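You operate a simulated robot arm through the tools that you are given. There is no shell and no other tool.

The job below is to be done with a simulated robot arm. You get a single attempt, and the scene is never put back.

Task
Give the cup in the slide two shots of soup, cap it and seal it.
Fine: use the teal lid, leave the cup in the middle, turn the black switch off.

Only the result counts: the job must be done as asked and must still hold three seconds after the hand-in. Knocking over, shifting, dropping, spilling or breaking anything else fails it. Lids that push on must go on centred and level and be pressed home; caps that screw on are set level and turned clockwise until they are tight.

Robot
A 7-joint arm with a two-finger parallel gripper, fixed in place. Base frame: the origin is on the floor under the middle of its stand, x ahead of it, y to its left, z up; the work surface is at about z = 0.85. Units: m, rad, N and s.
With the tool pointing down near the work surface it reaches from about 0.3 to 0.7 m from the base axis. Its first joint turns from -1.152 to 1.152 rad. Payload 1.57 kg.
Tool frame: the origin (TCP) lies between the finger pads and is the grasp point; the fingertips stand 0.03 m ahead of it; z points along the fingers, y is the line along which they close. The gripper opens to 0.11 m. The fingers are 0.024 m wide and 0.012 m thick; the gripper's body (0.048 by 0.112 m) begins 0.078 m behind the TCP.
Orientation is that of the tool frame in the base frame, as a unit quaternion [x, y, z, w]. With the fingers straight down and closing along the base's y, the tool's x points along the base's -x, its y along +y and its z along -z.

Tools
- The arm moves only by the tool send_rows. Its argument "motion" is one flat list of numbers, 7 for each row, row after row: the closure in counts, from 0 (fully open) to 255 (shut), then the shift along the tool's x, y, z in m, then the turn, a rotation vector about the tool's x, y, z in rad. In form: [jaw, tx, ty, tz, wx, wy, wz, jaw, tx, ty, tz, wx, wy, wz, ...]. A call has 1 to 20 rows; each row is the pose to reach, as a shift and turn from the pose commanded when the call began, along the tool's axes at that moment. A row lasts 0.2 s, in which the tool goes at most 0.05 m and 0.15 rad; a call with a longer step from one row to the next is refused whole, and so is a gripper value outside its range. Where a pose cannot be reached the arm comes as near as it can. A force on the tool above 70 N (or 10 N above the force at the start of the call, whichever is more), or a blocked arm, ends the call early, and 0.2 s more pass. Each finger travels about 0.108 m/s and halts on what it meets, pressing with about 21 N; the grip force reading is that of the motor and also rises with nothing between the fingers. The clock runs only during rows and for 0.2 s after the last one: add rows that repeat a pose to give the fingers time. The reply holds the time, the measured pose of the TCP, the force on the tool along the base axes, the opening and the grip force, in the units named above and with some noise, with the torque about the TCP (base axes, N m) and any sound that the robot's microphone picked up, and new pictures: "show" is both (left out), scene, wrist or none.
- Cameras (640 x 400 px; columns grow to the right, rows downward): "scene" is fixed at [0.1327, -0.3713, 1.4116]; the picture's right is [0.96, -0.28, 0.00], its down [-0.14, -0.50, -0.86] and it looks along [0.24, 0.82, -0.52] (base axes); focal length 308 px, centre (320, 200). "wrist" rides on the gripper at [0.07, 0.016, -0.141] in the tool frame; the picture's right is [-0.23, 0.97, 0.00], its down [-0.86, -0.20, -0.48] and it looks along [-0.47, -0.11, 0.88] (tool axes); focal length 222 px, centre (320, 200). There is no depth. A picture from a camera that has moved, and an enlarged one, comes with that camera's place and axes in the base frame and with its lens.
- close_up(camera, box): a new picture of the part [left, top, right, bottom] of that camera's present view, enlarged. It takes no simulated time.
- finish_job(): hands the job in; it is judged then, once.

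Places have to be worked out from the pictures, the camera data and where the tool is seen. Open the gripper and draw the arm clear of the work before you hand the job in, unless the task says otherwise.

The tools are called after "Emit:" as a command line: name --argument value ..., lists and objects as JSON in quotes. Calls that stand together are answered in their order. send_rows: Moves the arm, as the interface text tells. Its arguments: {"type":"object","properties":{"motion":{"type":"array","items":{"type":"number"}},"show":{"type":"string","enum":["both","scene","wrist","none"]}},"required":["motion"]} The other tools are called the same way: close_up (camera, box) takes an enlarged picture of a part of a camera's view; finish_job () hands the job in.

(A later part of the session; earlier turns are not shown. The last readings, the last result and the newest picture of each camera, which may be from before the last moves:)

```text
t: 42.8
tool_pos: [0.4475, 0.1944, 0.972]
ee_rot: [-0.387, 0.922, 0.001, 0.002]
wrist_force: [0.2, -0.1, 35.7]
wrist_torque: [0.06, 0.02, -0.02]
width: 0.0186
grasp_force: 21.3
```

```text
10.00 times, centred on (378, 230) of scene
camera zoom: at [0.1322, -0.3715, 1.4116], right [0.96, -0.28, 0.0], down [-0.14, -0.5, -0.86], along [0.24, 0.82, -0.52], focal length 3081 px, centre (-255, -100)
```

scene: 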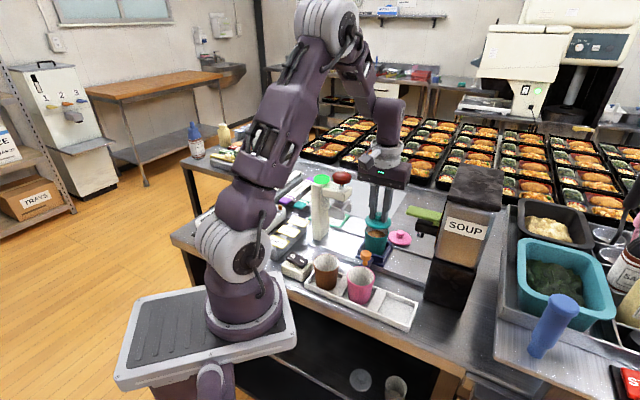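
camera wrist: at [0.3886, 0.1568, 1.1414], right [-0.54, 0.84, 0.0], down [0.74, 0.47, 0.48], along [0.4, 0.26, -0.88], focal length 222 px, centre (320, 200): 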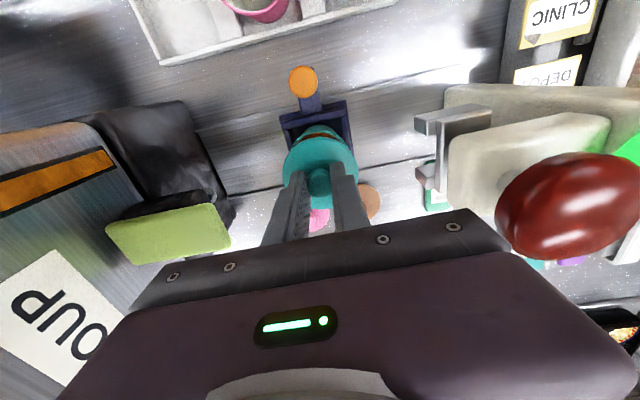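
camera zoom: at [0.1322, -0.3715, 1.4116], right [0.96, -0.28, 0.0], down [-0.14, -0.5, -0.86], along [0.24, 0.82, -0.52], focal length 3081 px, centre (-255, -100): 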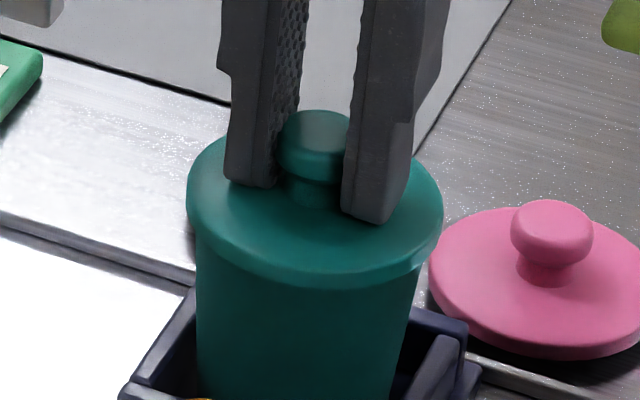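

The lid is home (36 N, no further travel). I relieve the force, open the fingers and rise clear.

Emit:
send_rows --motion '[255, 0, 0, -0.002, 0, 0, 0, 220, 0, 0, -0.0025, 0, 0, 0, 180, 0, 0, -0.003, 0, 0, 0, 140, 0, 0, -0.003, 0, 0, 0, 120, 0, 0, -0.003, 0, 0, 0, 120, 0, 0, -0.01, 0, 0, 0, 120, 0, 0, -0.03, 0, 0, 0, 120, 0, 0, -0.07, 0, 0, 0, 120, 0, 0, -0.11, 0, 0, 0, 120, 0, 0, -0.14, 0, 0, 0]' --show "both"

Emit:
close_up --camera "scene" --box '[340, 190, 440, 280]'

Emit:
close_up --camera "wrist" --box '[240, 60, 400, 180]'

```text
t: 45.0
tool_pos: [0.4467, 0.1925, 1.1104]
ee_rot: [-0.387, 0.922, 0.0, 0.0]
wrist_force: [0.6, 0.5, 0.7]
wrist_torque: [-0.02, 0.01, 0.03]
width: 0.0579
grasp_force: 0.2
camera wrist: at [0.3864, 0.1536, 1.2521], right [-0.54, 0.84, 0.0], down [0.74, 0.47, 0.48], along [0.4, 0.26, -0.88], focal length 222 px, centre (320, 200)
```

scene: 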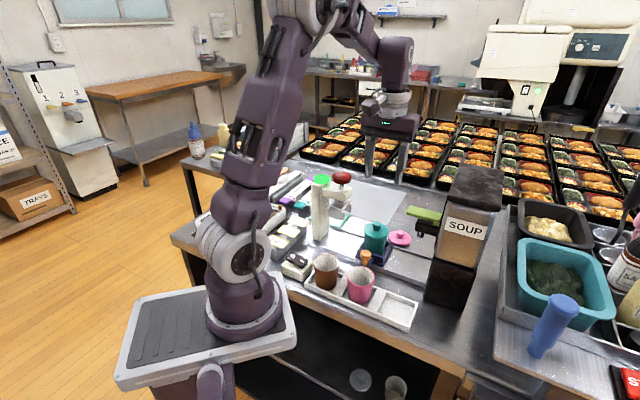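
wrist: 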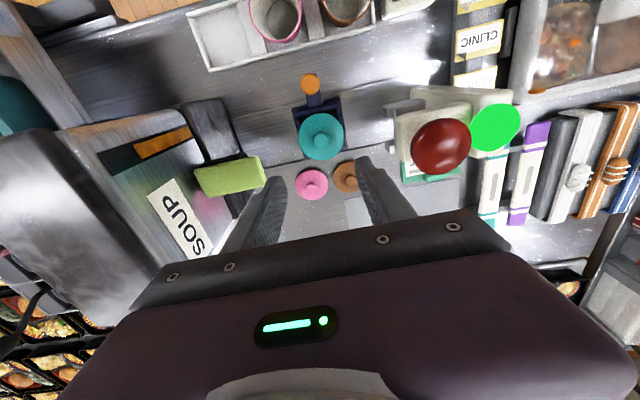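

```text
4.44 times, centred on (390, 235) of scene
camera zoom: at [0.1327, -0.3713, 1.4116], right [0.96, -0.28, 0.0], down [-0.14, -0.5, -0.86], along [0.24, 0.82, -0.52], focal length 1369 px, centre (9, 44)
```

zoom: 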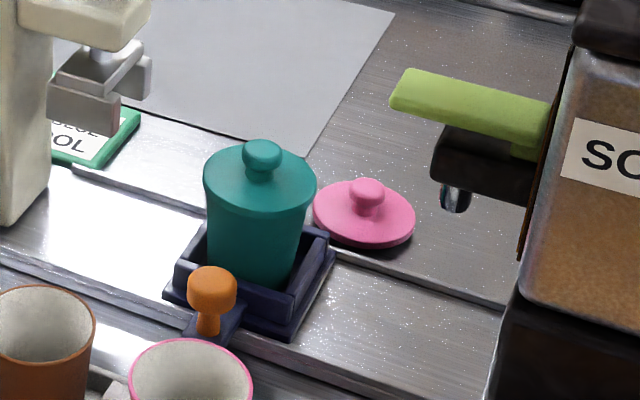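

```text
3.33 times, centred on (320, 120) of wrist
camera zoom: at [0.3864, 0.1536, 1.2521], right [-0.54, 0.84, 0.0], down [0.74, 0.47, 0.48], along [0.4, 0.26, -0.88], focal length 740 px, centre (320, 467)
```

zoom: 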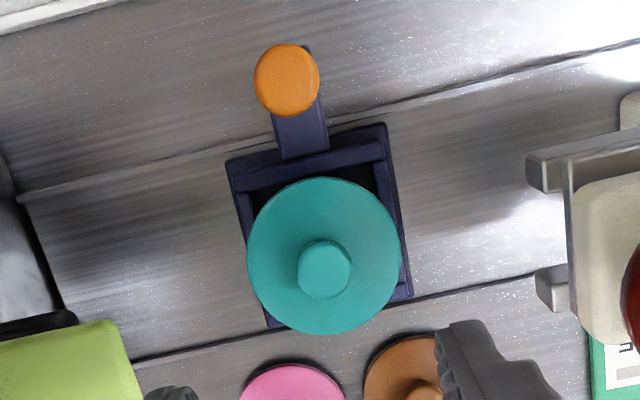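

The lid is on, level and centred, and the slide is still in the middle. Next I close the gripper and come down on the right side of the orange knob, to push the slide under the press.

Emit:
send_rows --motion '[255, 0.035, -0.018, 0, 0, 0, 0, 255, 0.0694, -0.0361, 0, 0, 0, 0, 255, 0.0694, -0.0361, 0.045, 0, 0, 0, 255, 0.0694, -0.0361, 0.09, 0, 0, 0, 255, 0.0694, -0.0361, 0.135, 0, 0, 0, 255, 0.0694, -0.0361, 0.175, 0, 0, 0, 255, 0.0694, -0.0361, 0.196, 0, 0, 0, 255, 0.0694, -0.0361, 0.196, 0, 0, 0]' --show "both"

Emit:
close_up --camera "scene" --box '[310, 190, 430, 280]'

Emit:
close_up --camera "wrist" --box '[250, 120, 450, 240]'

```text
t: 46.8
tool_pos: [0.4241, 0.1184, 0.9127]
ee_rot: [-0.386, 0.922, 0.0, 0.0]
wrist_force: [-0.4, 0.0, -0.3]
wrist_torque: [0.01, 0.02, 0.03]
width: 0.0003
grasp_force: 20.9
camera wrist: at [0.3646, 0.081, 1.0556], right [-0.54, 0.84, 0.0], down [0.74, 0.47, 0.48], along [0.4, 0.26, -0.88], focal length 222 px, centre (320, 200)
```

scene: 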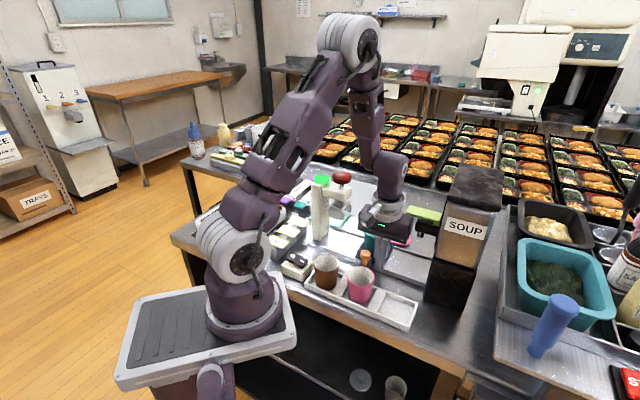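
wrist: 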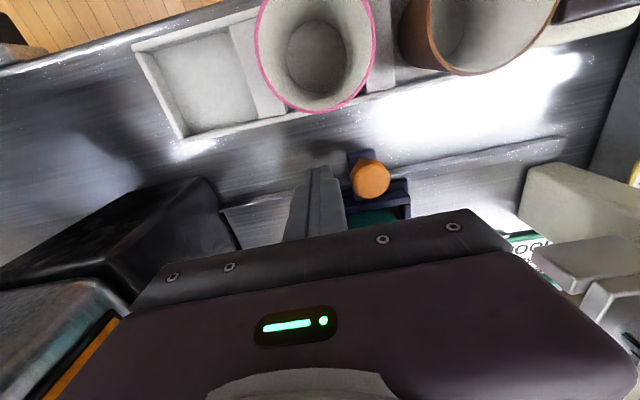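

```text
4.44 times, centred on (370, 235) of scene
camera zoom: at [0.1327, -0.3713, 1.4116], right [0.96, -0.28, 0.0], down [-0.14, -0.5, -0.86], along [0.24, 0.82, -0.52], focal length 1369 px, centre (98, 44)
```

zoom: 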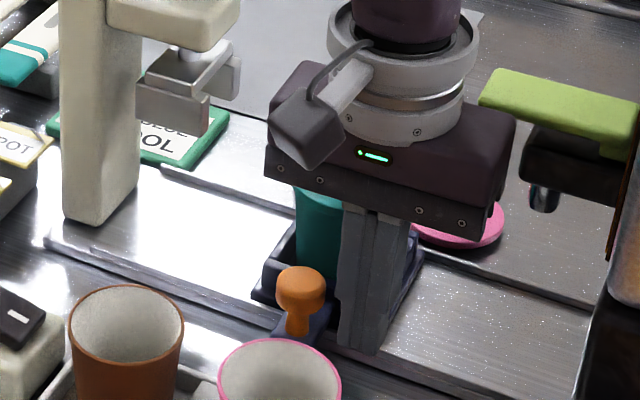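

```text
3.20 times, centred on (350, 180) of wrist
camera zoom: at [0.3646, 0.081, 1.0556], right [-0.54, 0.84, 0.0], down [0.74, 0.47, 0.48], along [0.4, 0.26, -0.88], focal length 711 px, centre (224, 264)
```

zoom: 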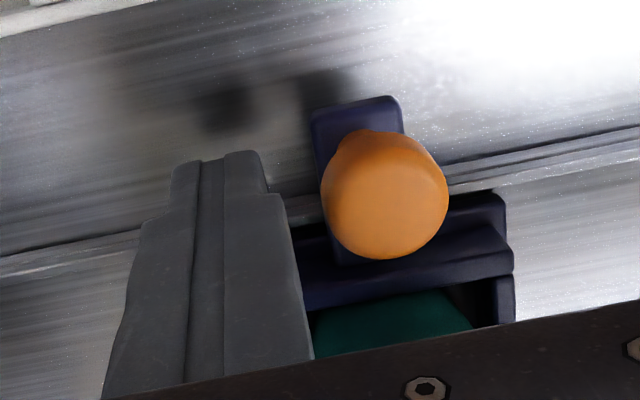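

The closed fingers are right of the knob with about 12 mm of gap. I push the slide slowly towards the press, part of the way first.

Emit:
send_rows --motion '[255, 0, 0.004, 0, 0, 0, 0, 255, 0, 0.008, 0, 0, 0, 0, 255, 0, 0.011, 0, 0, 0, 0, 255, 0, 0.014, 0, 0, 0, 0, 255, 0, 0.019, 0, 0, 0, 0, 255, 0, 0.024, 0, 0, 0, 0, 255, 0, 0.03, 0, 0, 0, 0, 255, 0, 0.036, 0, 0, 0, 0, 255, 0, 0.042, 0, 0, 0, 0, 255, 0, 0.048, 0, 0, 0, 0, 255, 0, 0.054, 0, 0, 0, 0, 255, 0, 0.06, 0, 0, 0, 0, 255, 0, 0.066, 0, 0, 0, 0, 255, 0, 0.071, 0, 0, 0, 0, 255, 0, 0.075, 0, 0, 0, 0, 255, 0, 0.078, 0, 0, 0, 0, 255, 0, 0.08, 0, 0, 0, 0]' --show "both"

Emit:
close_up --camera "scene" --box '[300, 180, 400, 270]'

```text
t: 50.4
tool_pos: [0.3672, 0.1746, 0.9141]
ee_rot: [-0.387, 0.922, 0.0, 0.0]
wrist_force: [-0.2, -1.3, 1.4]
wrist_torque: [-0.01, 0.02, -0.03]
width: 0.0
grasp_force: 21.1
camera wrist: at [0.3072, 0.1362, 1.0558], right [-0.54, 0.84, 0.0], down [0.74, 0.47, 0.48], along [0.4, 0.26, -0.88], focal length 222 px, centre (320, 200)
```

scene: 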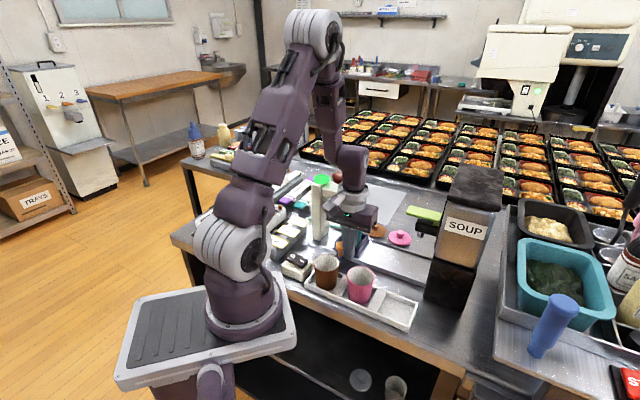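
wrist: 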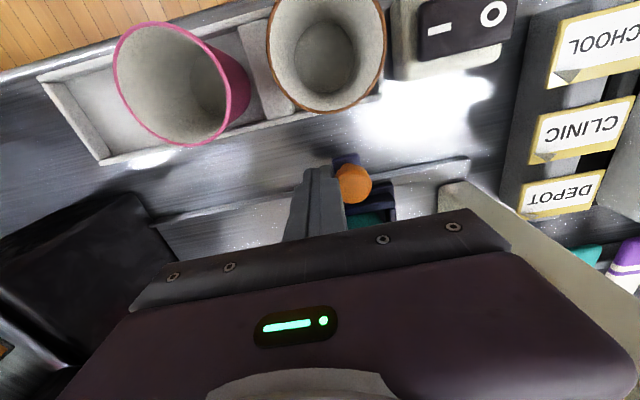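

```text
4.44 times, centred on (350, 225) of scene
camera zoom: at [0.1327, -0.3713, 1.4116], right [0.96, -0.28, 0.0], down [-0.14, -0.5, -0.86], along [0.24, 0.82, -0.52], focal length 1369 px, centre (187, 89)
```

zoom: 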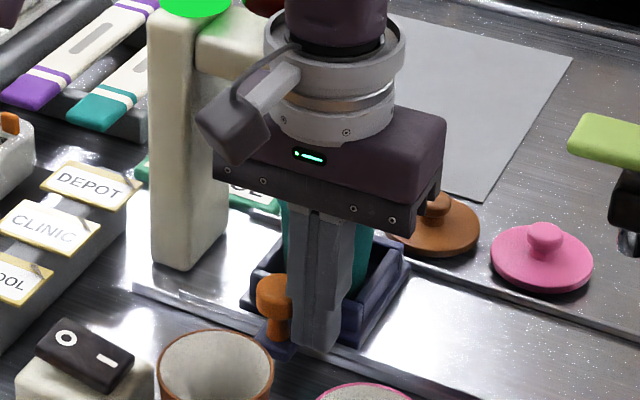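

The slide is about 37 mm from the press position with no resistance. I push 30 mm more and then inspect the alignment.

Emit:
send_rows --motion '[255, 0, 0.003, 0, 0, 0, 0, 255, 0, 0.007, 0, 0, 0, 0, 255, 0, 0.012, 0, 0, 0, 0, 255, 0, 0.017, 0, 0, 0, 0, 255, 0, 0.022, 0, 0, 0, 0, 255, 0, 0.026, 0, 0, 0, 0, 255, 0, 0.029, 0, 0, 0, 0, 255, 0, 0.031, 0, 0, 0, 0, 255, 0, 0.031, 0, 0, 0, 0]' --show "both"

Emit:
close_up --camera "scene" --box '[290, 180, 390, 270]'

```text
t: 52.4
tool_pos: [0.3455, 0.1973, 0.9151]
ee_rot: [-0.386, 0.922, 0.0, 0.0]
wrist_force: [0.3, -0.6, -0.3]
wrist_torque: [-0.01, 0.04, -0.01]
width: 0.0
grasp_force: 21.5
camera wrist: at [0.2852, 0.1586, 1.0558], right [-0.54, 0.84, 0.0], down [0.74, 0.47, 0.48], along [0.4, 0.26, -0.88], focal length 222 px, centre (320, 200)
```

scene: 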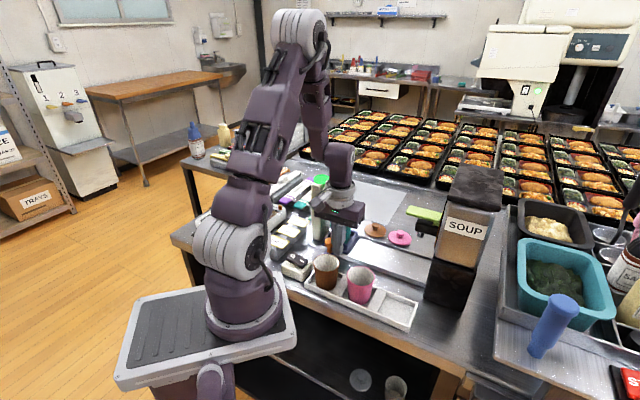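
wrist: 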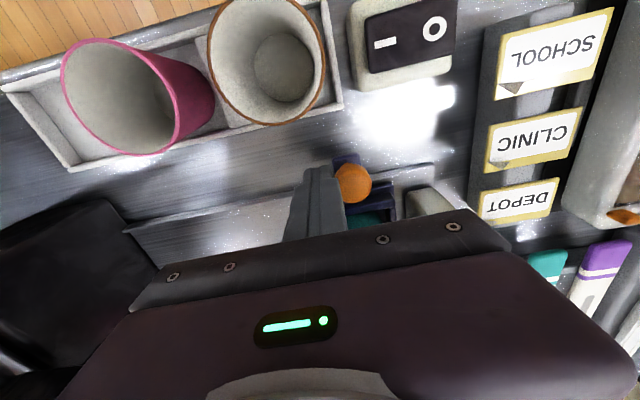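

```text
4.44 times, centred on (340, 225) of scene
camera zoom: at [0.1327, -0.3713, 1.4116], right [0.96, -0.28, 0.0], down [-0.14, -0.5, -0.86], along [0.24, 0.82, -0.52], focal length 1369 px, centre (231, 89)
```

zoom: 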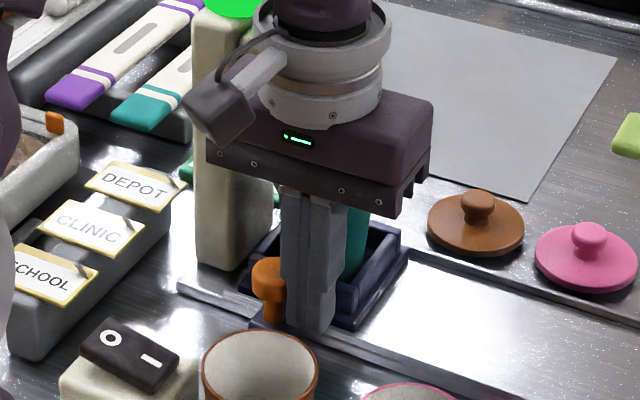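

The knob is near r≈0.083, about 5–6 mm from the press centre. I nudge the rest of the way gently, feeling for a stop.

Emit:
send_rows --motion '[255, 0, 0.002, 0, 0, 0, 0, 255, 0, 0.004, 0, 0, 0, 0, 255, 0, 0.0055, 0, 0, 0, 0, 255, 0, 0.0055, 0, 0, 0, 0]' --show "none"

Emit:
close_up --camera "scene" --box '[290, 180, 390, 270]'

```text
t: 53.4
tool_pos: [0.3421, 0.2008, 0.9141]
ee_rot: [-0.386, 0.922, 0.0, 0.001]
wrist_force: [1.3, -0.1, -0.5]
wrist_torque: [0.01, 0.02, -0.02]
width: 0.0
grasp_force: 20.7
```

```text
4.44 times, centred on (340, 225) of scene
camera zoom: at [0.1327, -0.3713, 1.4116], right [0.96, -0.28, 0.0], down [-0.14, -0.5, -0.86], along [0.24, 0.82, -0.52], focal length 1369 px, centre (231, 89)
```

zoom: 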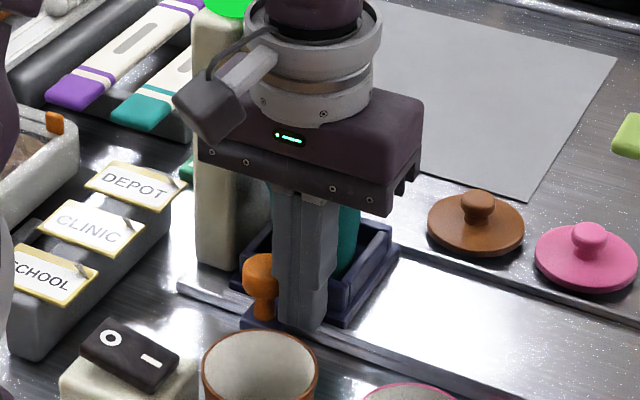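

No stop is felt and the knob should be at r≈0.0775. I back off to the right, rise and draw back, so both cameras can check the lid under the press head.

Emit:
send_rows --motion '[255, 0, -0.012, 0, 0, 0, 0, 255, 0.005, -0.03, -0.01, 0, 0, 0, 255, 0.015, -0.045, -0.04, 0, 0, 0, 255, 0.025, -0.06, -0.08, 0, 0, 0, 255, 0.03, -0.075, -0.12, 0, 0, 0, 255, 0.03, -0.09, -0.15, 0, 0, 0, 255, 0.03, -0.1, -0.16, 0, 0, 0, 255, 0.03, -0.1, -0.16, 0, 0, 0]' --show "both"

Emit:
close_up --camera "scene" --box '[290, 160, 390, 270]'

Emit:
close_up --camera "scene" --box '[320, 190, 370, 230]'

Emit:
close_up --camera "wrist" --box '[340, 90, 500, 200]'

```text
t: 55.2
tool_pos: [0.3929, 0.1077, 1.0757]
ee_rot: [-0.387, 0.922, -0.001, 0.001]
wrist_force: [-0.3, 0.2, 0.0]
wrist_torque: [-0.02, 0.0, 0.0]
width: 0.0
grasp_force: 21.0
camera wrist: at [0.3325, 0.0698, 1.2168], right [-0.54, 0.84, 0.0], down [0.74, 0.47, 0.48], along [0.4, 0.26, -0.88], focal length 222 px, centre (320, 200)
```

scene: 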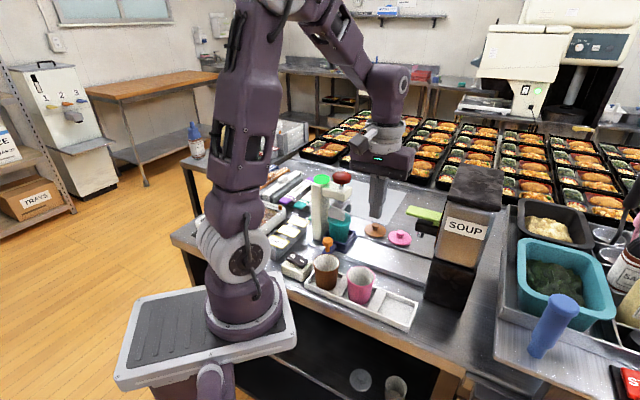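
wrist: 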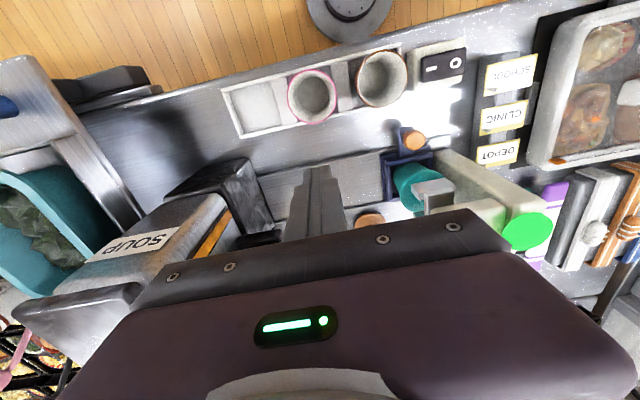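

```text
3.64 times, centred on (340, 215) of scene
camera zoom: at [0.1327, -0.3713, 1.4116], right [0.96, -0.28, 0.0], down [-0.14, -0.5, -0.86], along [0.24, 0.82, -0.52], focal length 1120 px, centre (247, 146)
```

zoom: 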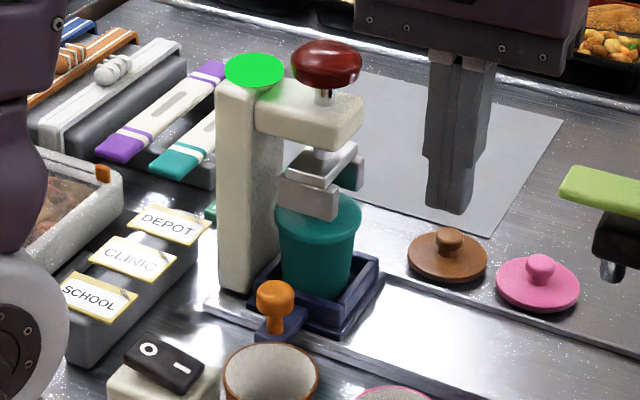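

```text
10.00 times, centred on (345, 210) of scene
camera zoom: at [0.1327, -0.3713, 1.4116], right [0.96, -0.28, 0.0], down [-0.14, -0.5, -0.86], along [0.24, 0.82, -0.52], focal length 3081 px, centre (70, 100)
```

zoom: 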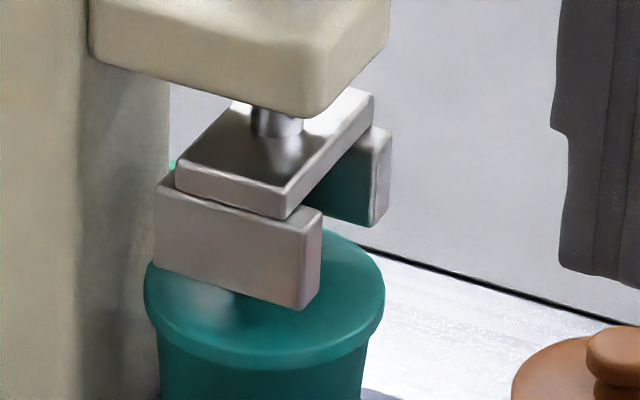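

```text
3.64 times, centred on (420, 145) of wrist
camera zoom: at [0.3325, 0.0698, 1.2168], right [-0.54, 0.84, 0.0], down [0.74, 0.47, 0.48], along [0.4, 0.26, -0.88], focal length 808 px, centre (-44, 400)
```

zoom: 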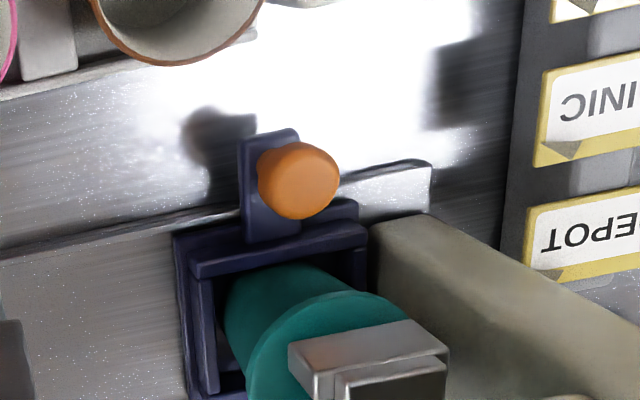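

The lid is under the press head, within about 1 mm of the plunger's axis, with the head's two legs clear above it. I now move the closed fingers over the red knob at (0.375, 0.269).

Emit:
send_rows --motion '[255, 0, 0, -0.04, 0, 0, 0, 255, 0, 0, -0.08, 0, 0, 0, 255, -0.02, 0.025, -0.08, 0, 0, 0, 255, -0.04, 0.05, -0.08, 0, 0, 0, 255, -0.06, 0.075, -0.08, 0, 0, 0, 255, -0.085, 0.104, -0.08, 0, 0, 0, 255, -0.1015, 0.1243, -0.08, 0, 0, 0, 255, -0.1015, 0.1243, -0.07, 0, 0, 0, 255, -0.1015, 0.1243, -0.06, 0, 0, 0]' --show "both"

Emit:
close_up --camera "scene" --box '[290, 140, 390, 240]'

Emit:
close_up --camera "wrist" --box '[240, 110, 400, 230]'

```text
t: 57.2
tool_pos: [0.3744, 0.2692, 1.1348]
ee_rot: [-0.387, 0.922, 0.0, 0.0]
wrist_force: [-0.1, -0.8, 0.4]
wrist_torque: [0.06, 0.04, -0.02]
width: 0.0
grasp_force: 21.1
camera wrist: at [0.3136, 0.2306, 1.2759], right [-0.54, 0.84, 0.0], down [0.74, 0.47, 0.48], along [0.4, 0.26, -0.88], focal length 222 px, centre (320, 200)
```

scene: 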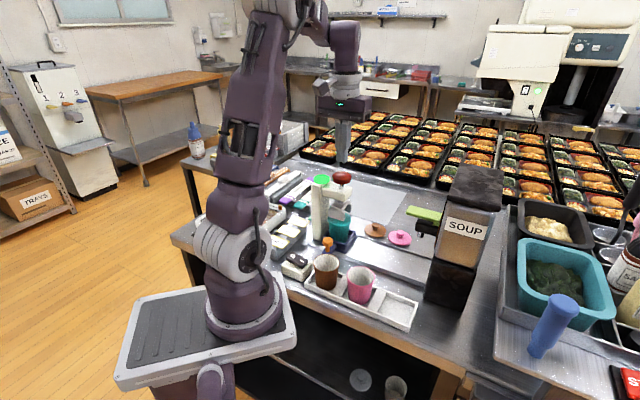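
wrist: 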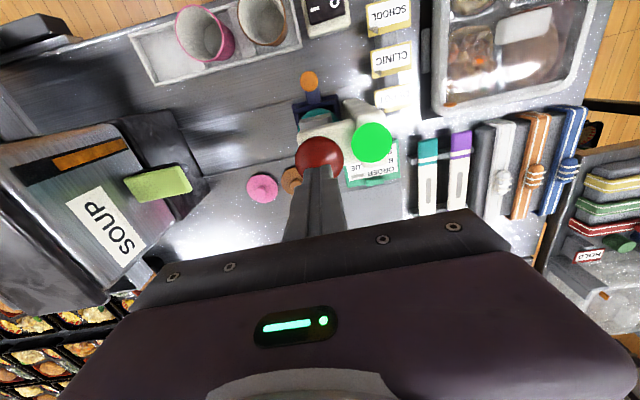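

```text
4.00 times, centred on (340, 190) of scene
camera zoom: at [0.1328, -0.3713, 1.4116], right [0.96, -0.28, 0.0], down [-0.14, -0.5, -0.86], along [0.24, 0.82, -0.52], focal length 1232 px, centre (240, 240)
```

zoom: 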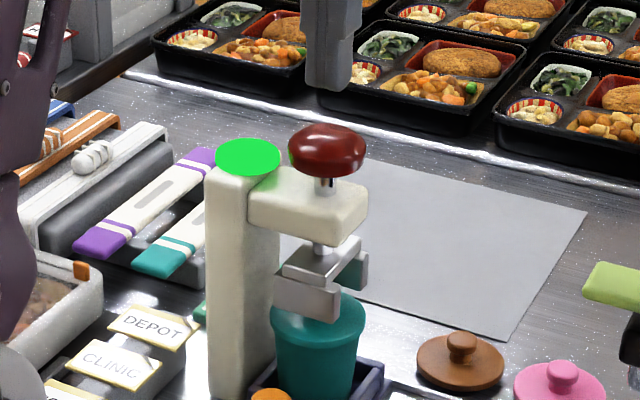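

```text
3.33 times, centred on (320, 170) of wrist
camera zoom: at [0.3136, 0.2306, 1.2759], right [-0.54, 0.84, 0.0], down [0.74, 0.47, 0.48], along [0.4, 0.26, -0.88], focal length 740 px, centre (320, 300)
```

zoom: 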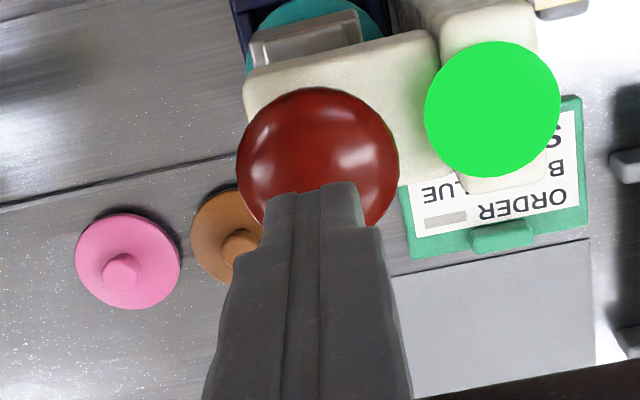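

The fingers are centred over the red knob. I descend onto it and begin pressing in small steps.

Emit:
send_rows --motion '[255, 0, 0, 0.012, 0, 0, 0, 255, 0, 0, 0.02, 0, 0, 0, 255, 0, 0, 0.025, 0, 0, 0, 255, 0, 0, 0.029, 0, 0, 0, 255, 0, 0, 0.033, 0, 0, 0, 255, 0, 0, 0.037, 0, 0, 0]' --show "none"

Emit:
close_up --camera "scene" --box '[290, 140, 390, 240]'

```text
t: 58.6
tool_pos: [0.3748, 0.2675, 1.0959]
ee_rot: [-0.386, 0.922, 0.0, 0.0]
wrist_force: [0.7, -0.8, 2.0]
wrist_torque: [-0.06, -0.04, 0.01]
width: 0.0
grasp_force: 21.3
```

```text
4.00 times, centred on (340, 190) of scene
camera zoom: at [0.1327, -0.3713, 1.4116], right [0.96, -0.28, 0.0], down [-0.14, -0.5, -0.86], along [0.24, 0.82, -0.52], focal length 1232 px, centre (240, 240)
```

zoom: 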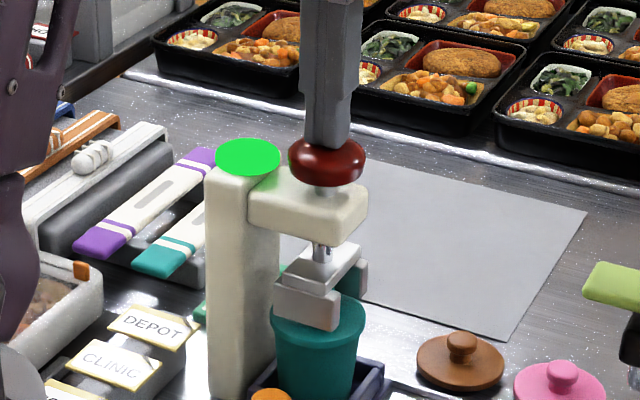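

The plunger is moving down with little resistance. I continue in small steps until the head presses on the lid.

Emit:
send_rows --motion '[255, 0, 0, 0.003, 0, 0, 0, 255, 0, 0, 0.006, 0, 0, 0, 255, 0, 0, 0.009, 0, 0, 0, 255, 0, 0, 0.012, 0, 0, 0]' --show "none"

Emit:
close_up --camera "scene" --box '[290, 140, 390, 240]'

Emit:
close_up --camera "scene" --box '[320, 190, 370, 230]'

```text
t: 59.5
tool_pos: [0.3728, 0.2696, 1.0909]
ee_rot: [-0.387, 0.922, 0.002, 0.004]
wrist_force: [-4.7, -5.2, 22.8]
wrist_torque: [-0.14, 0.14, 0.0]
width: 0.0
grasp_force: 21.1
heard: click
stopped in row 4: the force on the tool passed its limit at 80 N (the readings are from after the stop); the commanded pose is now the measured one
```

```text
4.00 times, centred on (340, 190) of scene
camera zoom: at [0.1323, -0.3716, 1.4116], right [0.96, -0.28, 0.0], down [-0.14, -0.5, -0.86], along [0.24, 0.82, -0.52], focal length 1232 px, centre (240, 240)
```

zoom: 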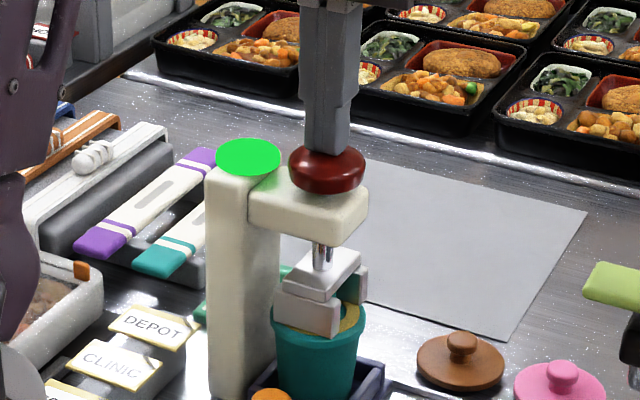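

```text
10.00 times, centred on (345, 210) of scene
camera zoom: at [0.1323, -0.3716, 1.4116], right [0.96, -0.28, 0.0], down [-0.14, -0.5, -0.86], along [0.24, 0.82, -0.52], focal length 3081 px, centre (70, 100)
```

zoom: 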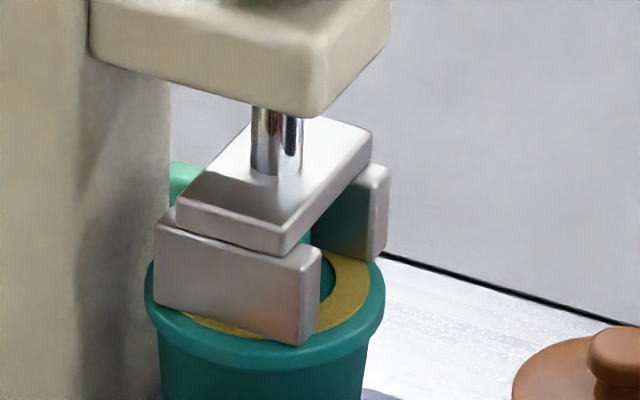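

A click was heard and a golden seal ring now shows on the lid, so it is sealed. I lift off the red knob and see whether the head springs back up.

Emit:
send_rows --motion '[255, 0, 0, -0.005, 0, 0, 0, 255, 0, 0, -0.012, 0, 0, 0, 255, 0, 0, -0.03, 0, 0, 0, 255, 0, 0, -0.06, 0, 0, 0, 255, 0, 0, -0.06, 0, 0, 0]' --show "both"

Emit:
close_up --camera "scene" --box '[290, 140, 390, 240]'

Emit:
close_up --camera "scene" --box '[320, 190, 370, 230]'

```text
t: 60.7
tool_pos: [0.3748, 0.2691, 1.1508]
ee_rot: [-0.386, 0.923, 0.001, 0.003]
wrist_force: [-0.5, 0.5, 0.4]
wrist_torque: [0.03, 0.01, -0.01]
width: 0.0
grasp_force: 20.7
camera wrist: at [0.3138, 0.2303, 1.2914], right [-0.54, 0.84, 0.0], down [0.74, 0.47, 0.48], along [0.41, 0.26, -0.88], focal length 222 px, centre (320, 200)
```

scene: 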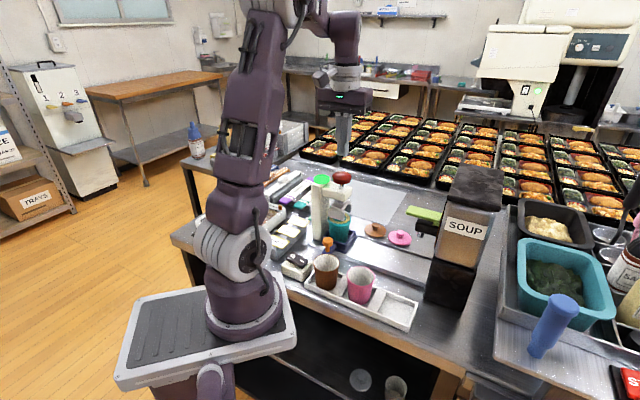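
wrist: 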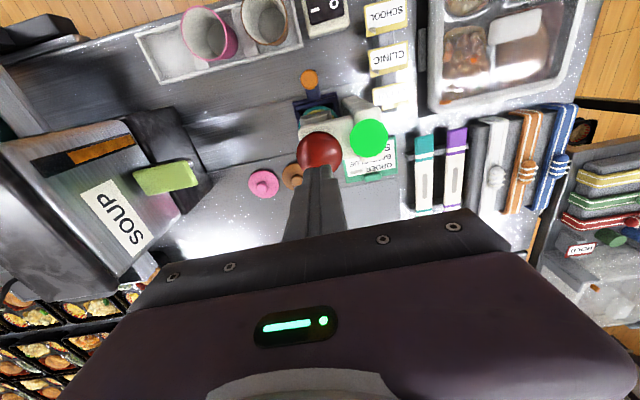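

```text
4.00 times, centred on (340, 190) of scene
camera zoom: at [0.1327, -0.3713, 1.4116], right [0.96, -0.28, 0.0], down [-0.14, -0.5, -0.86], along [0.24, 0.82, -0.52], focal length 1232 px, centre (240, 240)
```

zoom: 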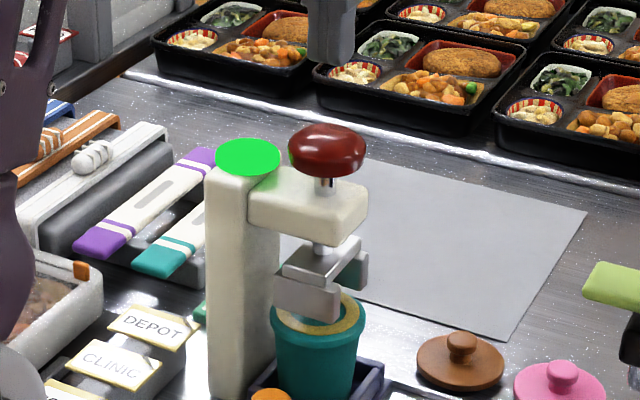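

```text
10.00 times, centred on (345, 210) of scene
camera zoom: at [0.1327, -0.3713, 1.4116], right [0.96, -0.28, 0.0], down [-0.14, -0.5, -0.86], along [0.24, 0.82, -0.52], focal length 3081 px, centre (70, 100)
```

zoom: 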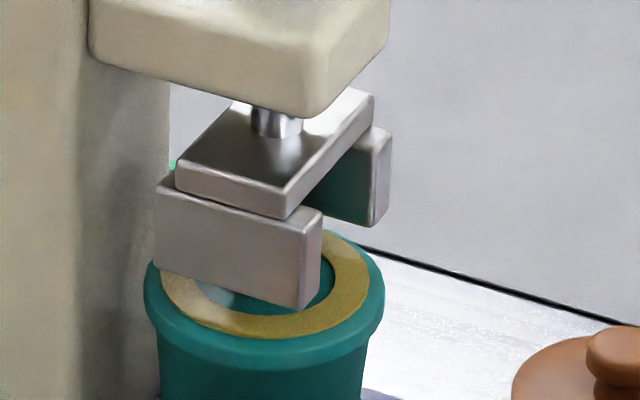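

The head is back up and the golden ring is visible on the lid. To bring the slide back, I open the gripper and come down in front of the press with the fingers straddling the orange knob, stopping first just above knob height to check.

Emit:
send_rows --motion '[255, 0.035, -0.017, 0, 0, 0.004, 0, 0, 0.0705, -0.034, 0, 0, 0.0075, 0, 0, 0.0705, -0.034, 0.01, 0, 0.0075, 0, 0, 0.0705, -0.034, 0.03, 0, 0.0075, 0, 0, 0.0705, -0.034, 0.07, 0, 0.0075, 0, 0, 0.0705, -0.034, 0.115, 0, 0.0075, 0, 0, 0.0705, -0.034, 0.16, 0, 0.0075, 0, 0, 0.0705, -0.034, 0.18, 0, 0.0075, 0, 0, 0.0705, -0.034, 0.18, 0, 0.0075, 0]' --show "both"

Emit:
close_up --camera "scene" --box '[290, 170, 390, 270]'

Emit:
close_up --camera "wrist" --box '[220, 100, 420, 230]'

```text
t: 62.7
tool_pos: [0.3486, 0.1963, 0.97]
ee_rot: [-0.386, 0.922, 0.0, 0.0]
wrist_force: [-1.1, -0.1, -0.3]
wrist_torque: [0.03, 0.03, -0.02]
width: 0.1098
grasp_force: 0.1
camera wrist: at [0.2887, 0.1579, 1.1113], right [-0.54, 0.84, 0.0], down [0.74, 0.47, 0.48], along [0.4, 0.26, -0.88], focal length 222 px, centre (320, 200)
```

scene: 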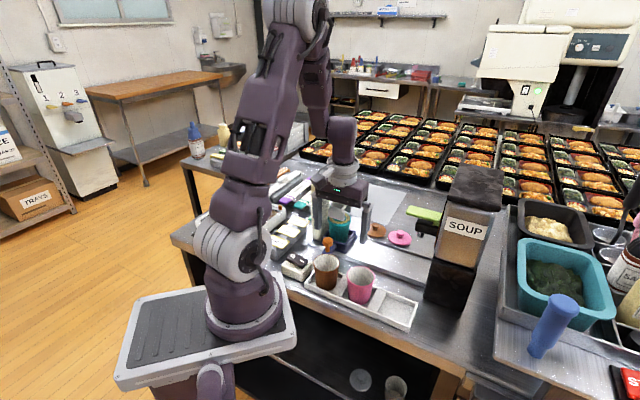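
wrist: 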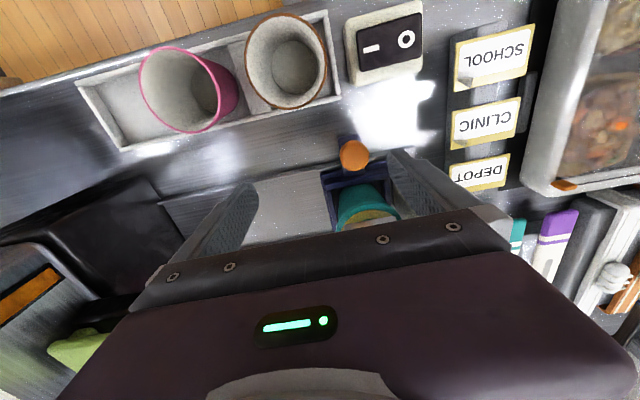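

```text
4.00 times, centred on (340, 220) of scene
camera zoom: at [0.1327, -0.3713, 1.4116], right [0.96, -0.28, 0.0], down [-0.14, -0.5, -0.86], along [0.24, 0.82, -0.52], focal length 1232 px, centre (240, 120)
```

zoom: 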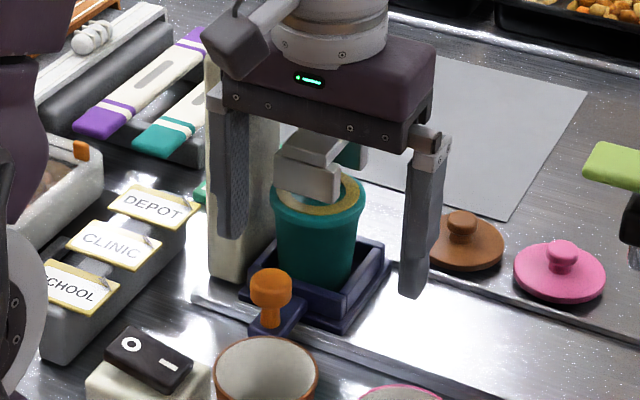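

```text
3.08 times, centred on (320, 165) of wrist
camera zoom: at [0.2887, 0.1579, 1.1113], right [-0.54, 0.84, 0.0], down [0.74, 0.47, 0.48], along [0.4, 0.26, -0.88], focal length 684 px, centre (320, 308)
```

zoom: 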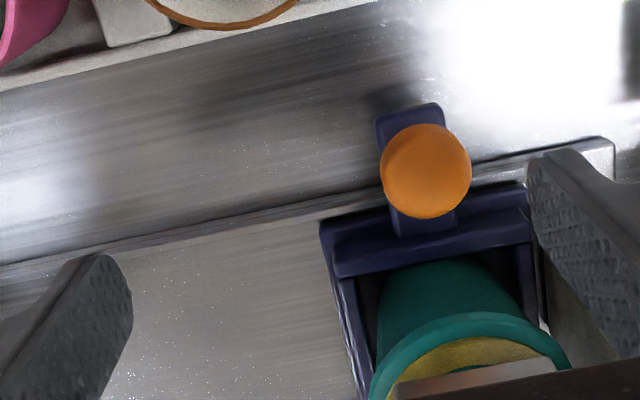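

The left finger is about 8 mm left of the knob and everything is clear. I lower to knob height.

Emit:
send_rows --motion '[0, 0, 0, 0.03, 0, 0, 0, 0, 0, 0, 0.05, 0, 0, 0, 0, 0, 0, 0.055, 0, 0, 0]' --show "none"

Emit:
close_up --camera "scene" --box '[290, 170, 390, 270]'

```text
t: 63.5
tool_pos: [0.3512, 0.1958, 0.9132]
ee_rot: [-0.387, 0.922, 0.0, 0.0]
wrist_force: [-5.5, -6.1, 4.0]
wrist_torque: [0.83, -0.72, 0.1]
width: 0.1099
grasp_force: 0.0
```

```text
4.00 times, centred on (340, 220) of scene
camera zoom: at [0.1325, -0.3715, 1.4116], right [0.96, -0.28, 0.0], down [-0.14, -0.5, -0.86], along [0.24, 0.82, -0.52], focal length 1232 px, centre (240, 120)
```

zoom: 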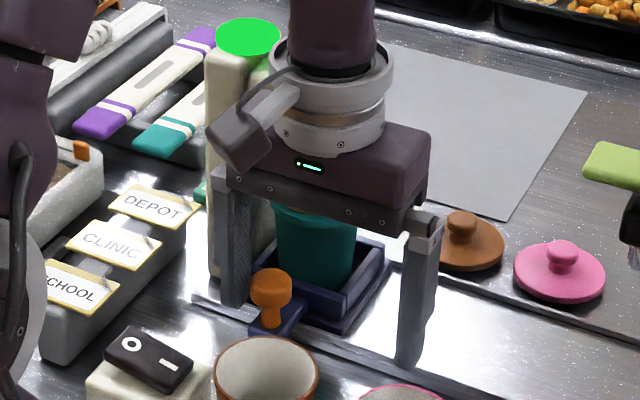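

The reading shows about 8 N pushing the tool towards -n at roughly 0.13 m above the fingertips: my wrist is touching the press arm. I back off straight away from the press by 7 mm.

Emit:
send_rows --motion '[0, 0.003, 0, 0, 0, 0, 0, 0, 0.007, 0, 0, 0, 0, 0]' --show "both"

Emit:
close_up --camera "scene" --box '[290, 150, 390, 270]'

Emit:
close_up --camera "wrist" --box '[220, 100, 520, 260]'

```text
t: 64.1
tool_pos: [0.3452, 0.1897, 0.9134]
ee_rot: [-0.387, 0.922, 0.0, 0.0]
wrist_force: [0.2, 0.0, 0.2]
wrist_torque: [0.03, 0.03, -0.01]
width: 0.11
grasp_force: 0.0
camera wrist: at [0.2852, 0.1519, 1.0557], right [-0.54, 0.84, 0.0], down [0.74, 0.47, 0.48], along [0.4, 0.26, -0.88], focal length 222 px, centre (320, 200)
```

scene: 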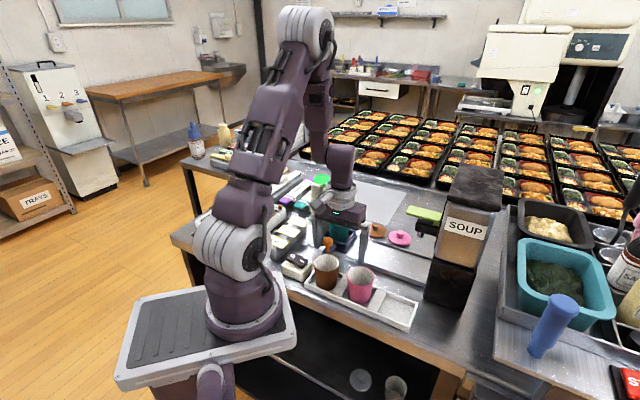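
wrist: 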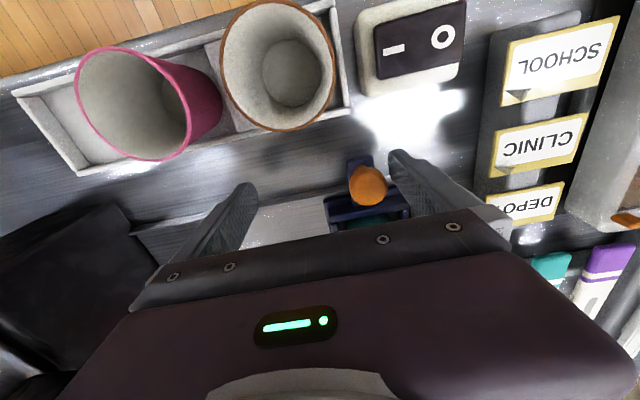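

```text
3.33 times, centred on (340, 210) of scene
camera zoom: at [0.1327, -0.3713, 1.4116], right [0.96, -0.28, 0.0], down [-0.14, -0.5, -0.86], along [0.24, 0.82, -0.52], focal length 1027 px, centre (253, 167)
```

zoom: 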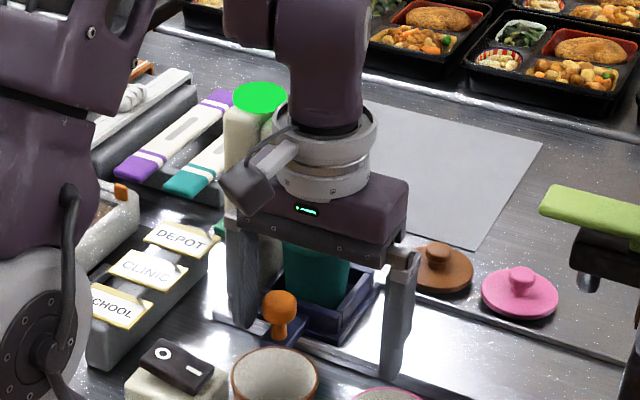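

```text
2.13 times, centred on (370, 180) of wrist
camera zoom: at [0.2852, 0.1519, 1.0557], right [-0.54, 0.84, 0.0], down [0.74, 0.47, 0.48], along [0.4, 0.26, -0.88], focal length 474 px, centre (213, 243)
```

zoom: 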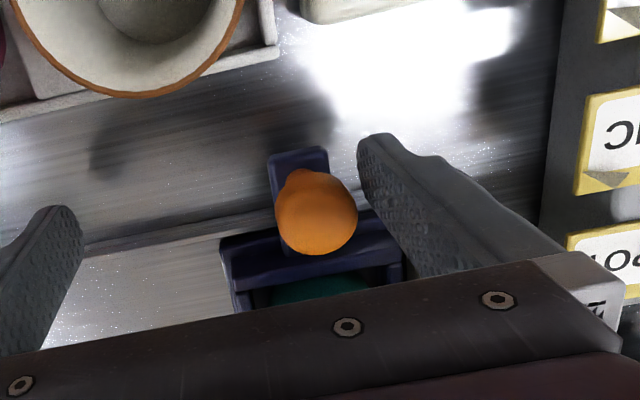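

The contact is gone (forces near zero). I now push the slide slowly back to the right with the left finger on the knob.

Emit:
send_rows --motion '[0, 0, -0.003, 0, 0, 0, 0, 0, 0, -0.006, 0, 0, 0, 0, 0, 0, -0.009, 0, 0, 0, 0, 0, 0, -0.013, 0, 0, 0, 0, 0, 0, -0.018, 0, 0, 0, 0, 0, 0, -0.024, 0, 0, 0, 0, 0, 0, -0.03, 0, 0, 0, 0, 0, 0, -0.036, 0, 0, 0, 0, 0, 0, -0.042, 0, 0, 0, 0, 0, 0, -0.048, 0, 0, 0, 0, 0, 0, -0.054, 0, 0, 0, 0, 0, 0, -0.06, 0, 0, 0, 0, 0, 0, -0.066, 0, 0, 0, 0, 0, 0, -0.072, 0, 0, 0, 0, 0, 0, -0.077, 0, 0, 0, 0, 0, 0, -0.081, 0, 0, 0, 0, 0, 0, -0.084, 0, 0, 0, 0, 0, 0, -0.085, 0, 0, 0, 0]' --show "both"

Emit:
close_up --camera "scene" --box '[340, 190, 460, 270]'

Emit:
close_up --camera "scene" --box '[290, 160, 390, 270]'

```text
t: 67.9
tool_pos: [0.406, 0.131, 0.9149]
ee_rot: [-0.386, 0.922, 0.0, -0.001]
wrist_force: [-1.4, 0.5, -0.3]
wrist_torque: [-0.01, 0.04, -0.04]
width: 0.1099
grasp_force: 0.1
camera wrist: at [0.3459, 0.0922, 1.0564], right [-0.54, 0.84, 0.0], down [0.74, 0.47, 0.48], along [0.4, 0.26, -0.88], focal length 222 px, centre (320, 200)
```

scene: 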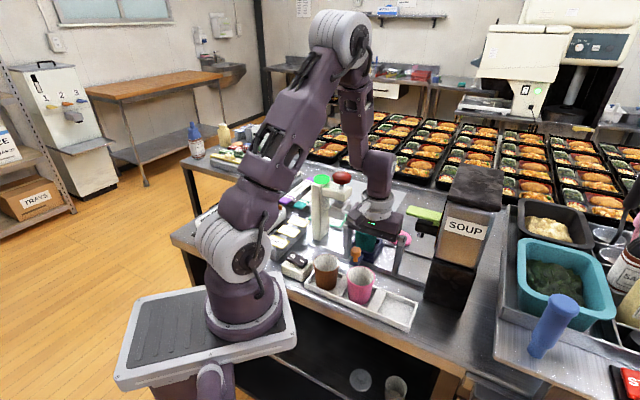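
wrist: 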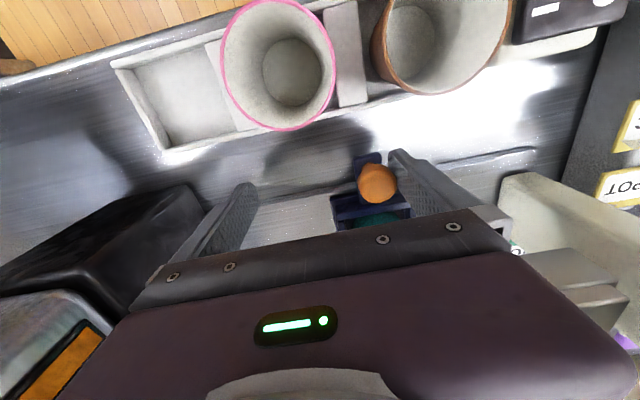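

```text
5.00 times, centred on (400, 230) of scene
camera zoom: at [0.1327, -0.3713, 1.4116], right [0.96, -0.28, 0.0], down [-0.14, -0.5, -0.86], along [0.24, 0.82, -0.52], focal length 1540 px, centre (-80, 50)
```

zoom: 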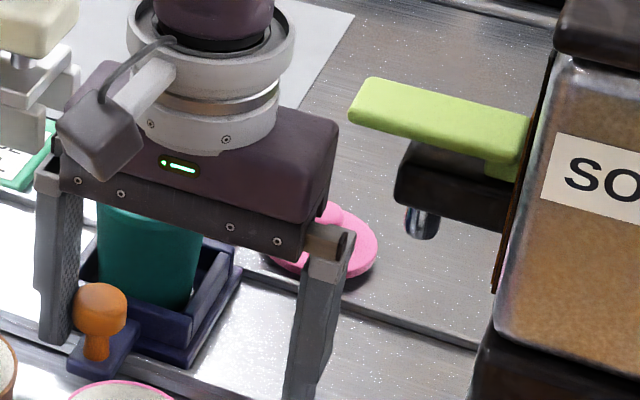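

```text
3.64 times, centred on (340, 215) of scene
camera zoom: at [0.1327, -0.3713, 1.4116], right [0.96, -0.28, 0.0], down [-0.14, -0.5, -0.86], along [0.24, 0.82, -0.52], focal length 1120 px, centre (247, 146)
```

zoom: 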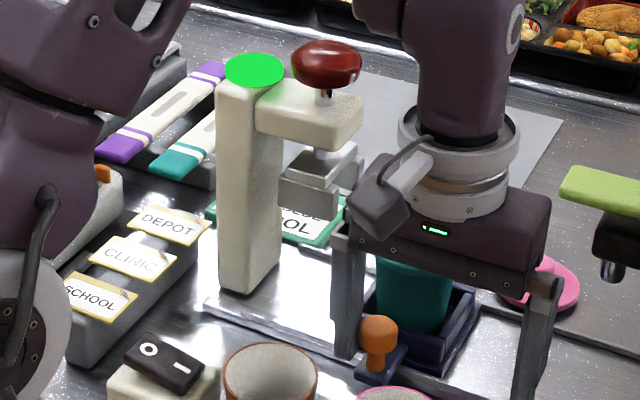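

The press looks unmoved and the slide is about 27 mm from the middle. I push that remaining distance gently.

Emit:
send_rows --motion '[0, 0, -0.003, 0, 0, 0, 0, 0, 0, -0.007, 0, 0, 0, 0, 0, 0, -0.012, 0, 0, 0, 0, 0, 0, -0.017, 0, 0, 0, 0, 0, 0, -0.021, 0, 0, 0, 0, 0, 0, -0.0245, 0, 0, 0, 0, 0, 0, -0.0265, 0, 0, 0, 0, 0, 0, -0.0265, 0, 0, 0, 0]' --show "none"

Emit:
close_up --camera "scene" --box '[340, 190, 460, 270]'

```text
t: 69.7
tool_pos: [0.4238, 0.1119, 0.9147]
ee_rot: [-0.387, 0.922, 0.0, -0.001]
wrist_force: [-0.6, 0.3, 0.3]
wrist_torque: [0.01, -0.01, 0.0]
width: 0.1099
grasp_force: 0.1
```

```text
5.00 times, centred on (400, 230) of scene
camera zoom: at [0.1327, -0.3713, 1.4116], right [0.96, -0.28, 0.0], down [-0.14, -0.5, -0.86], along [0.24, 0.82, -0.52], focal length 1540 px, centre (-80, 50)
```

zoom: 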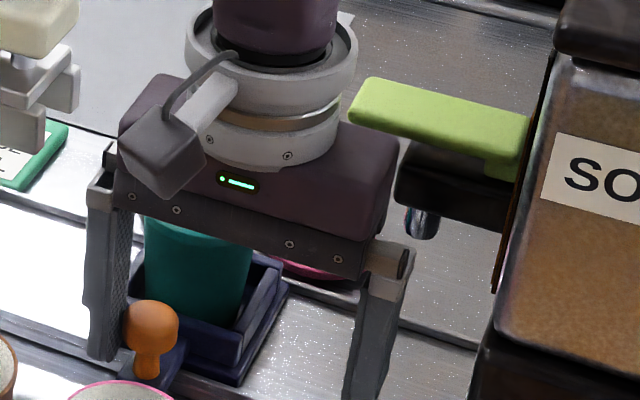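

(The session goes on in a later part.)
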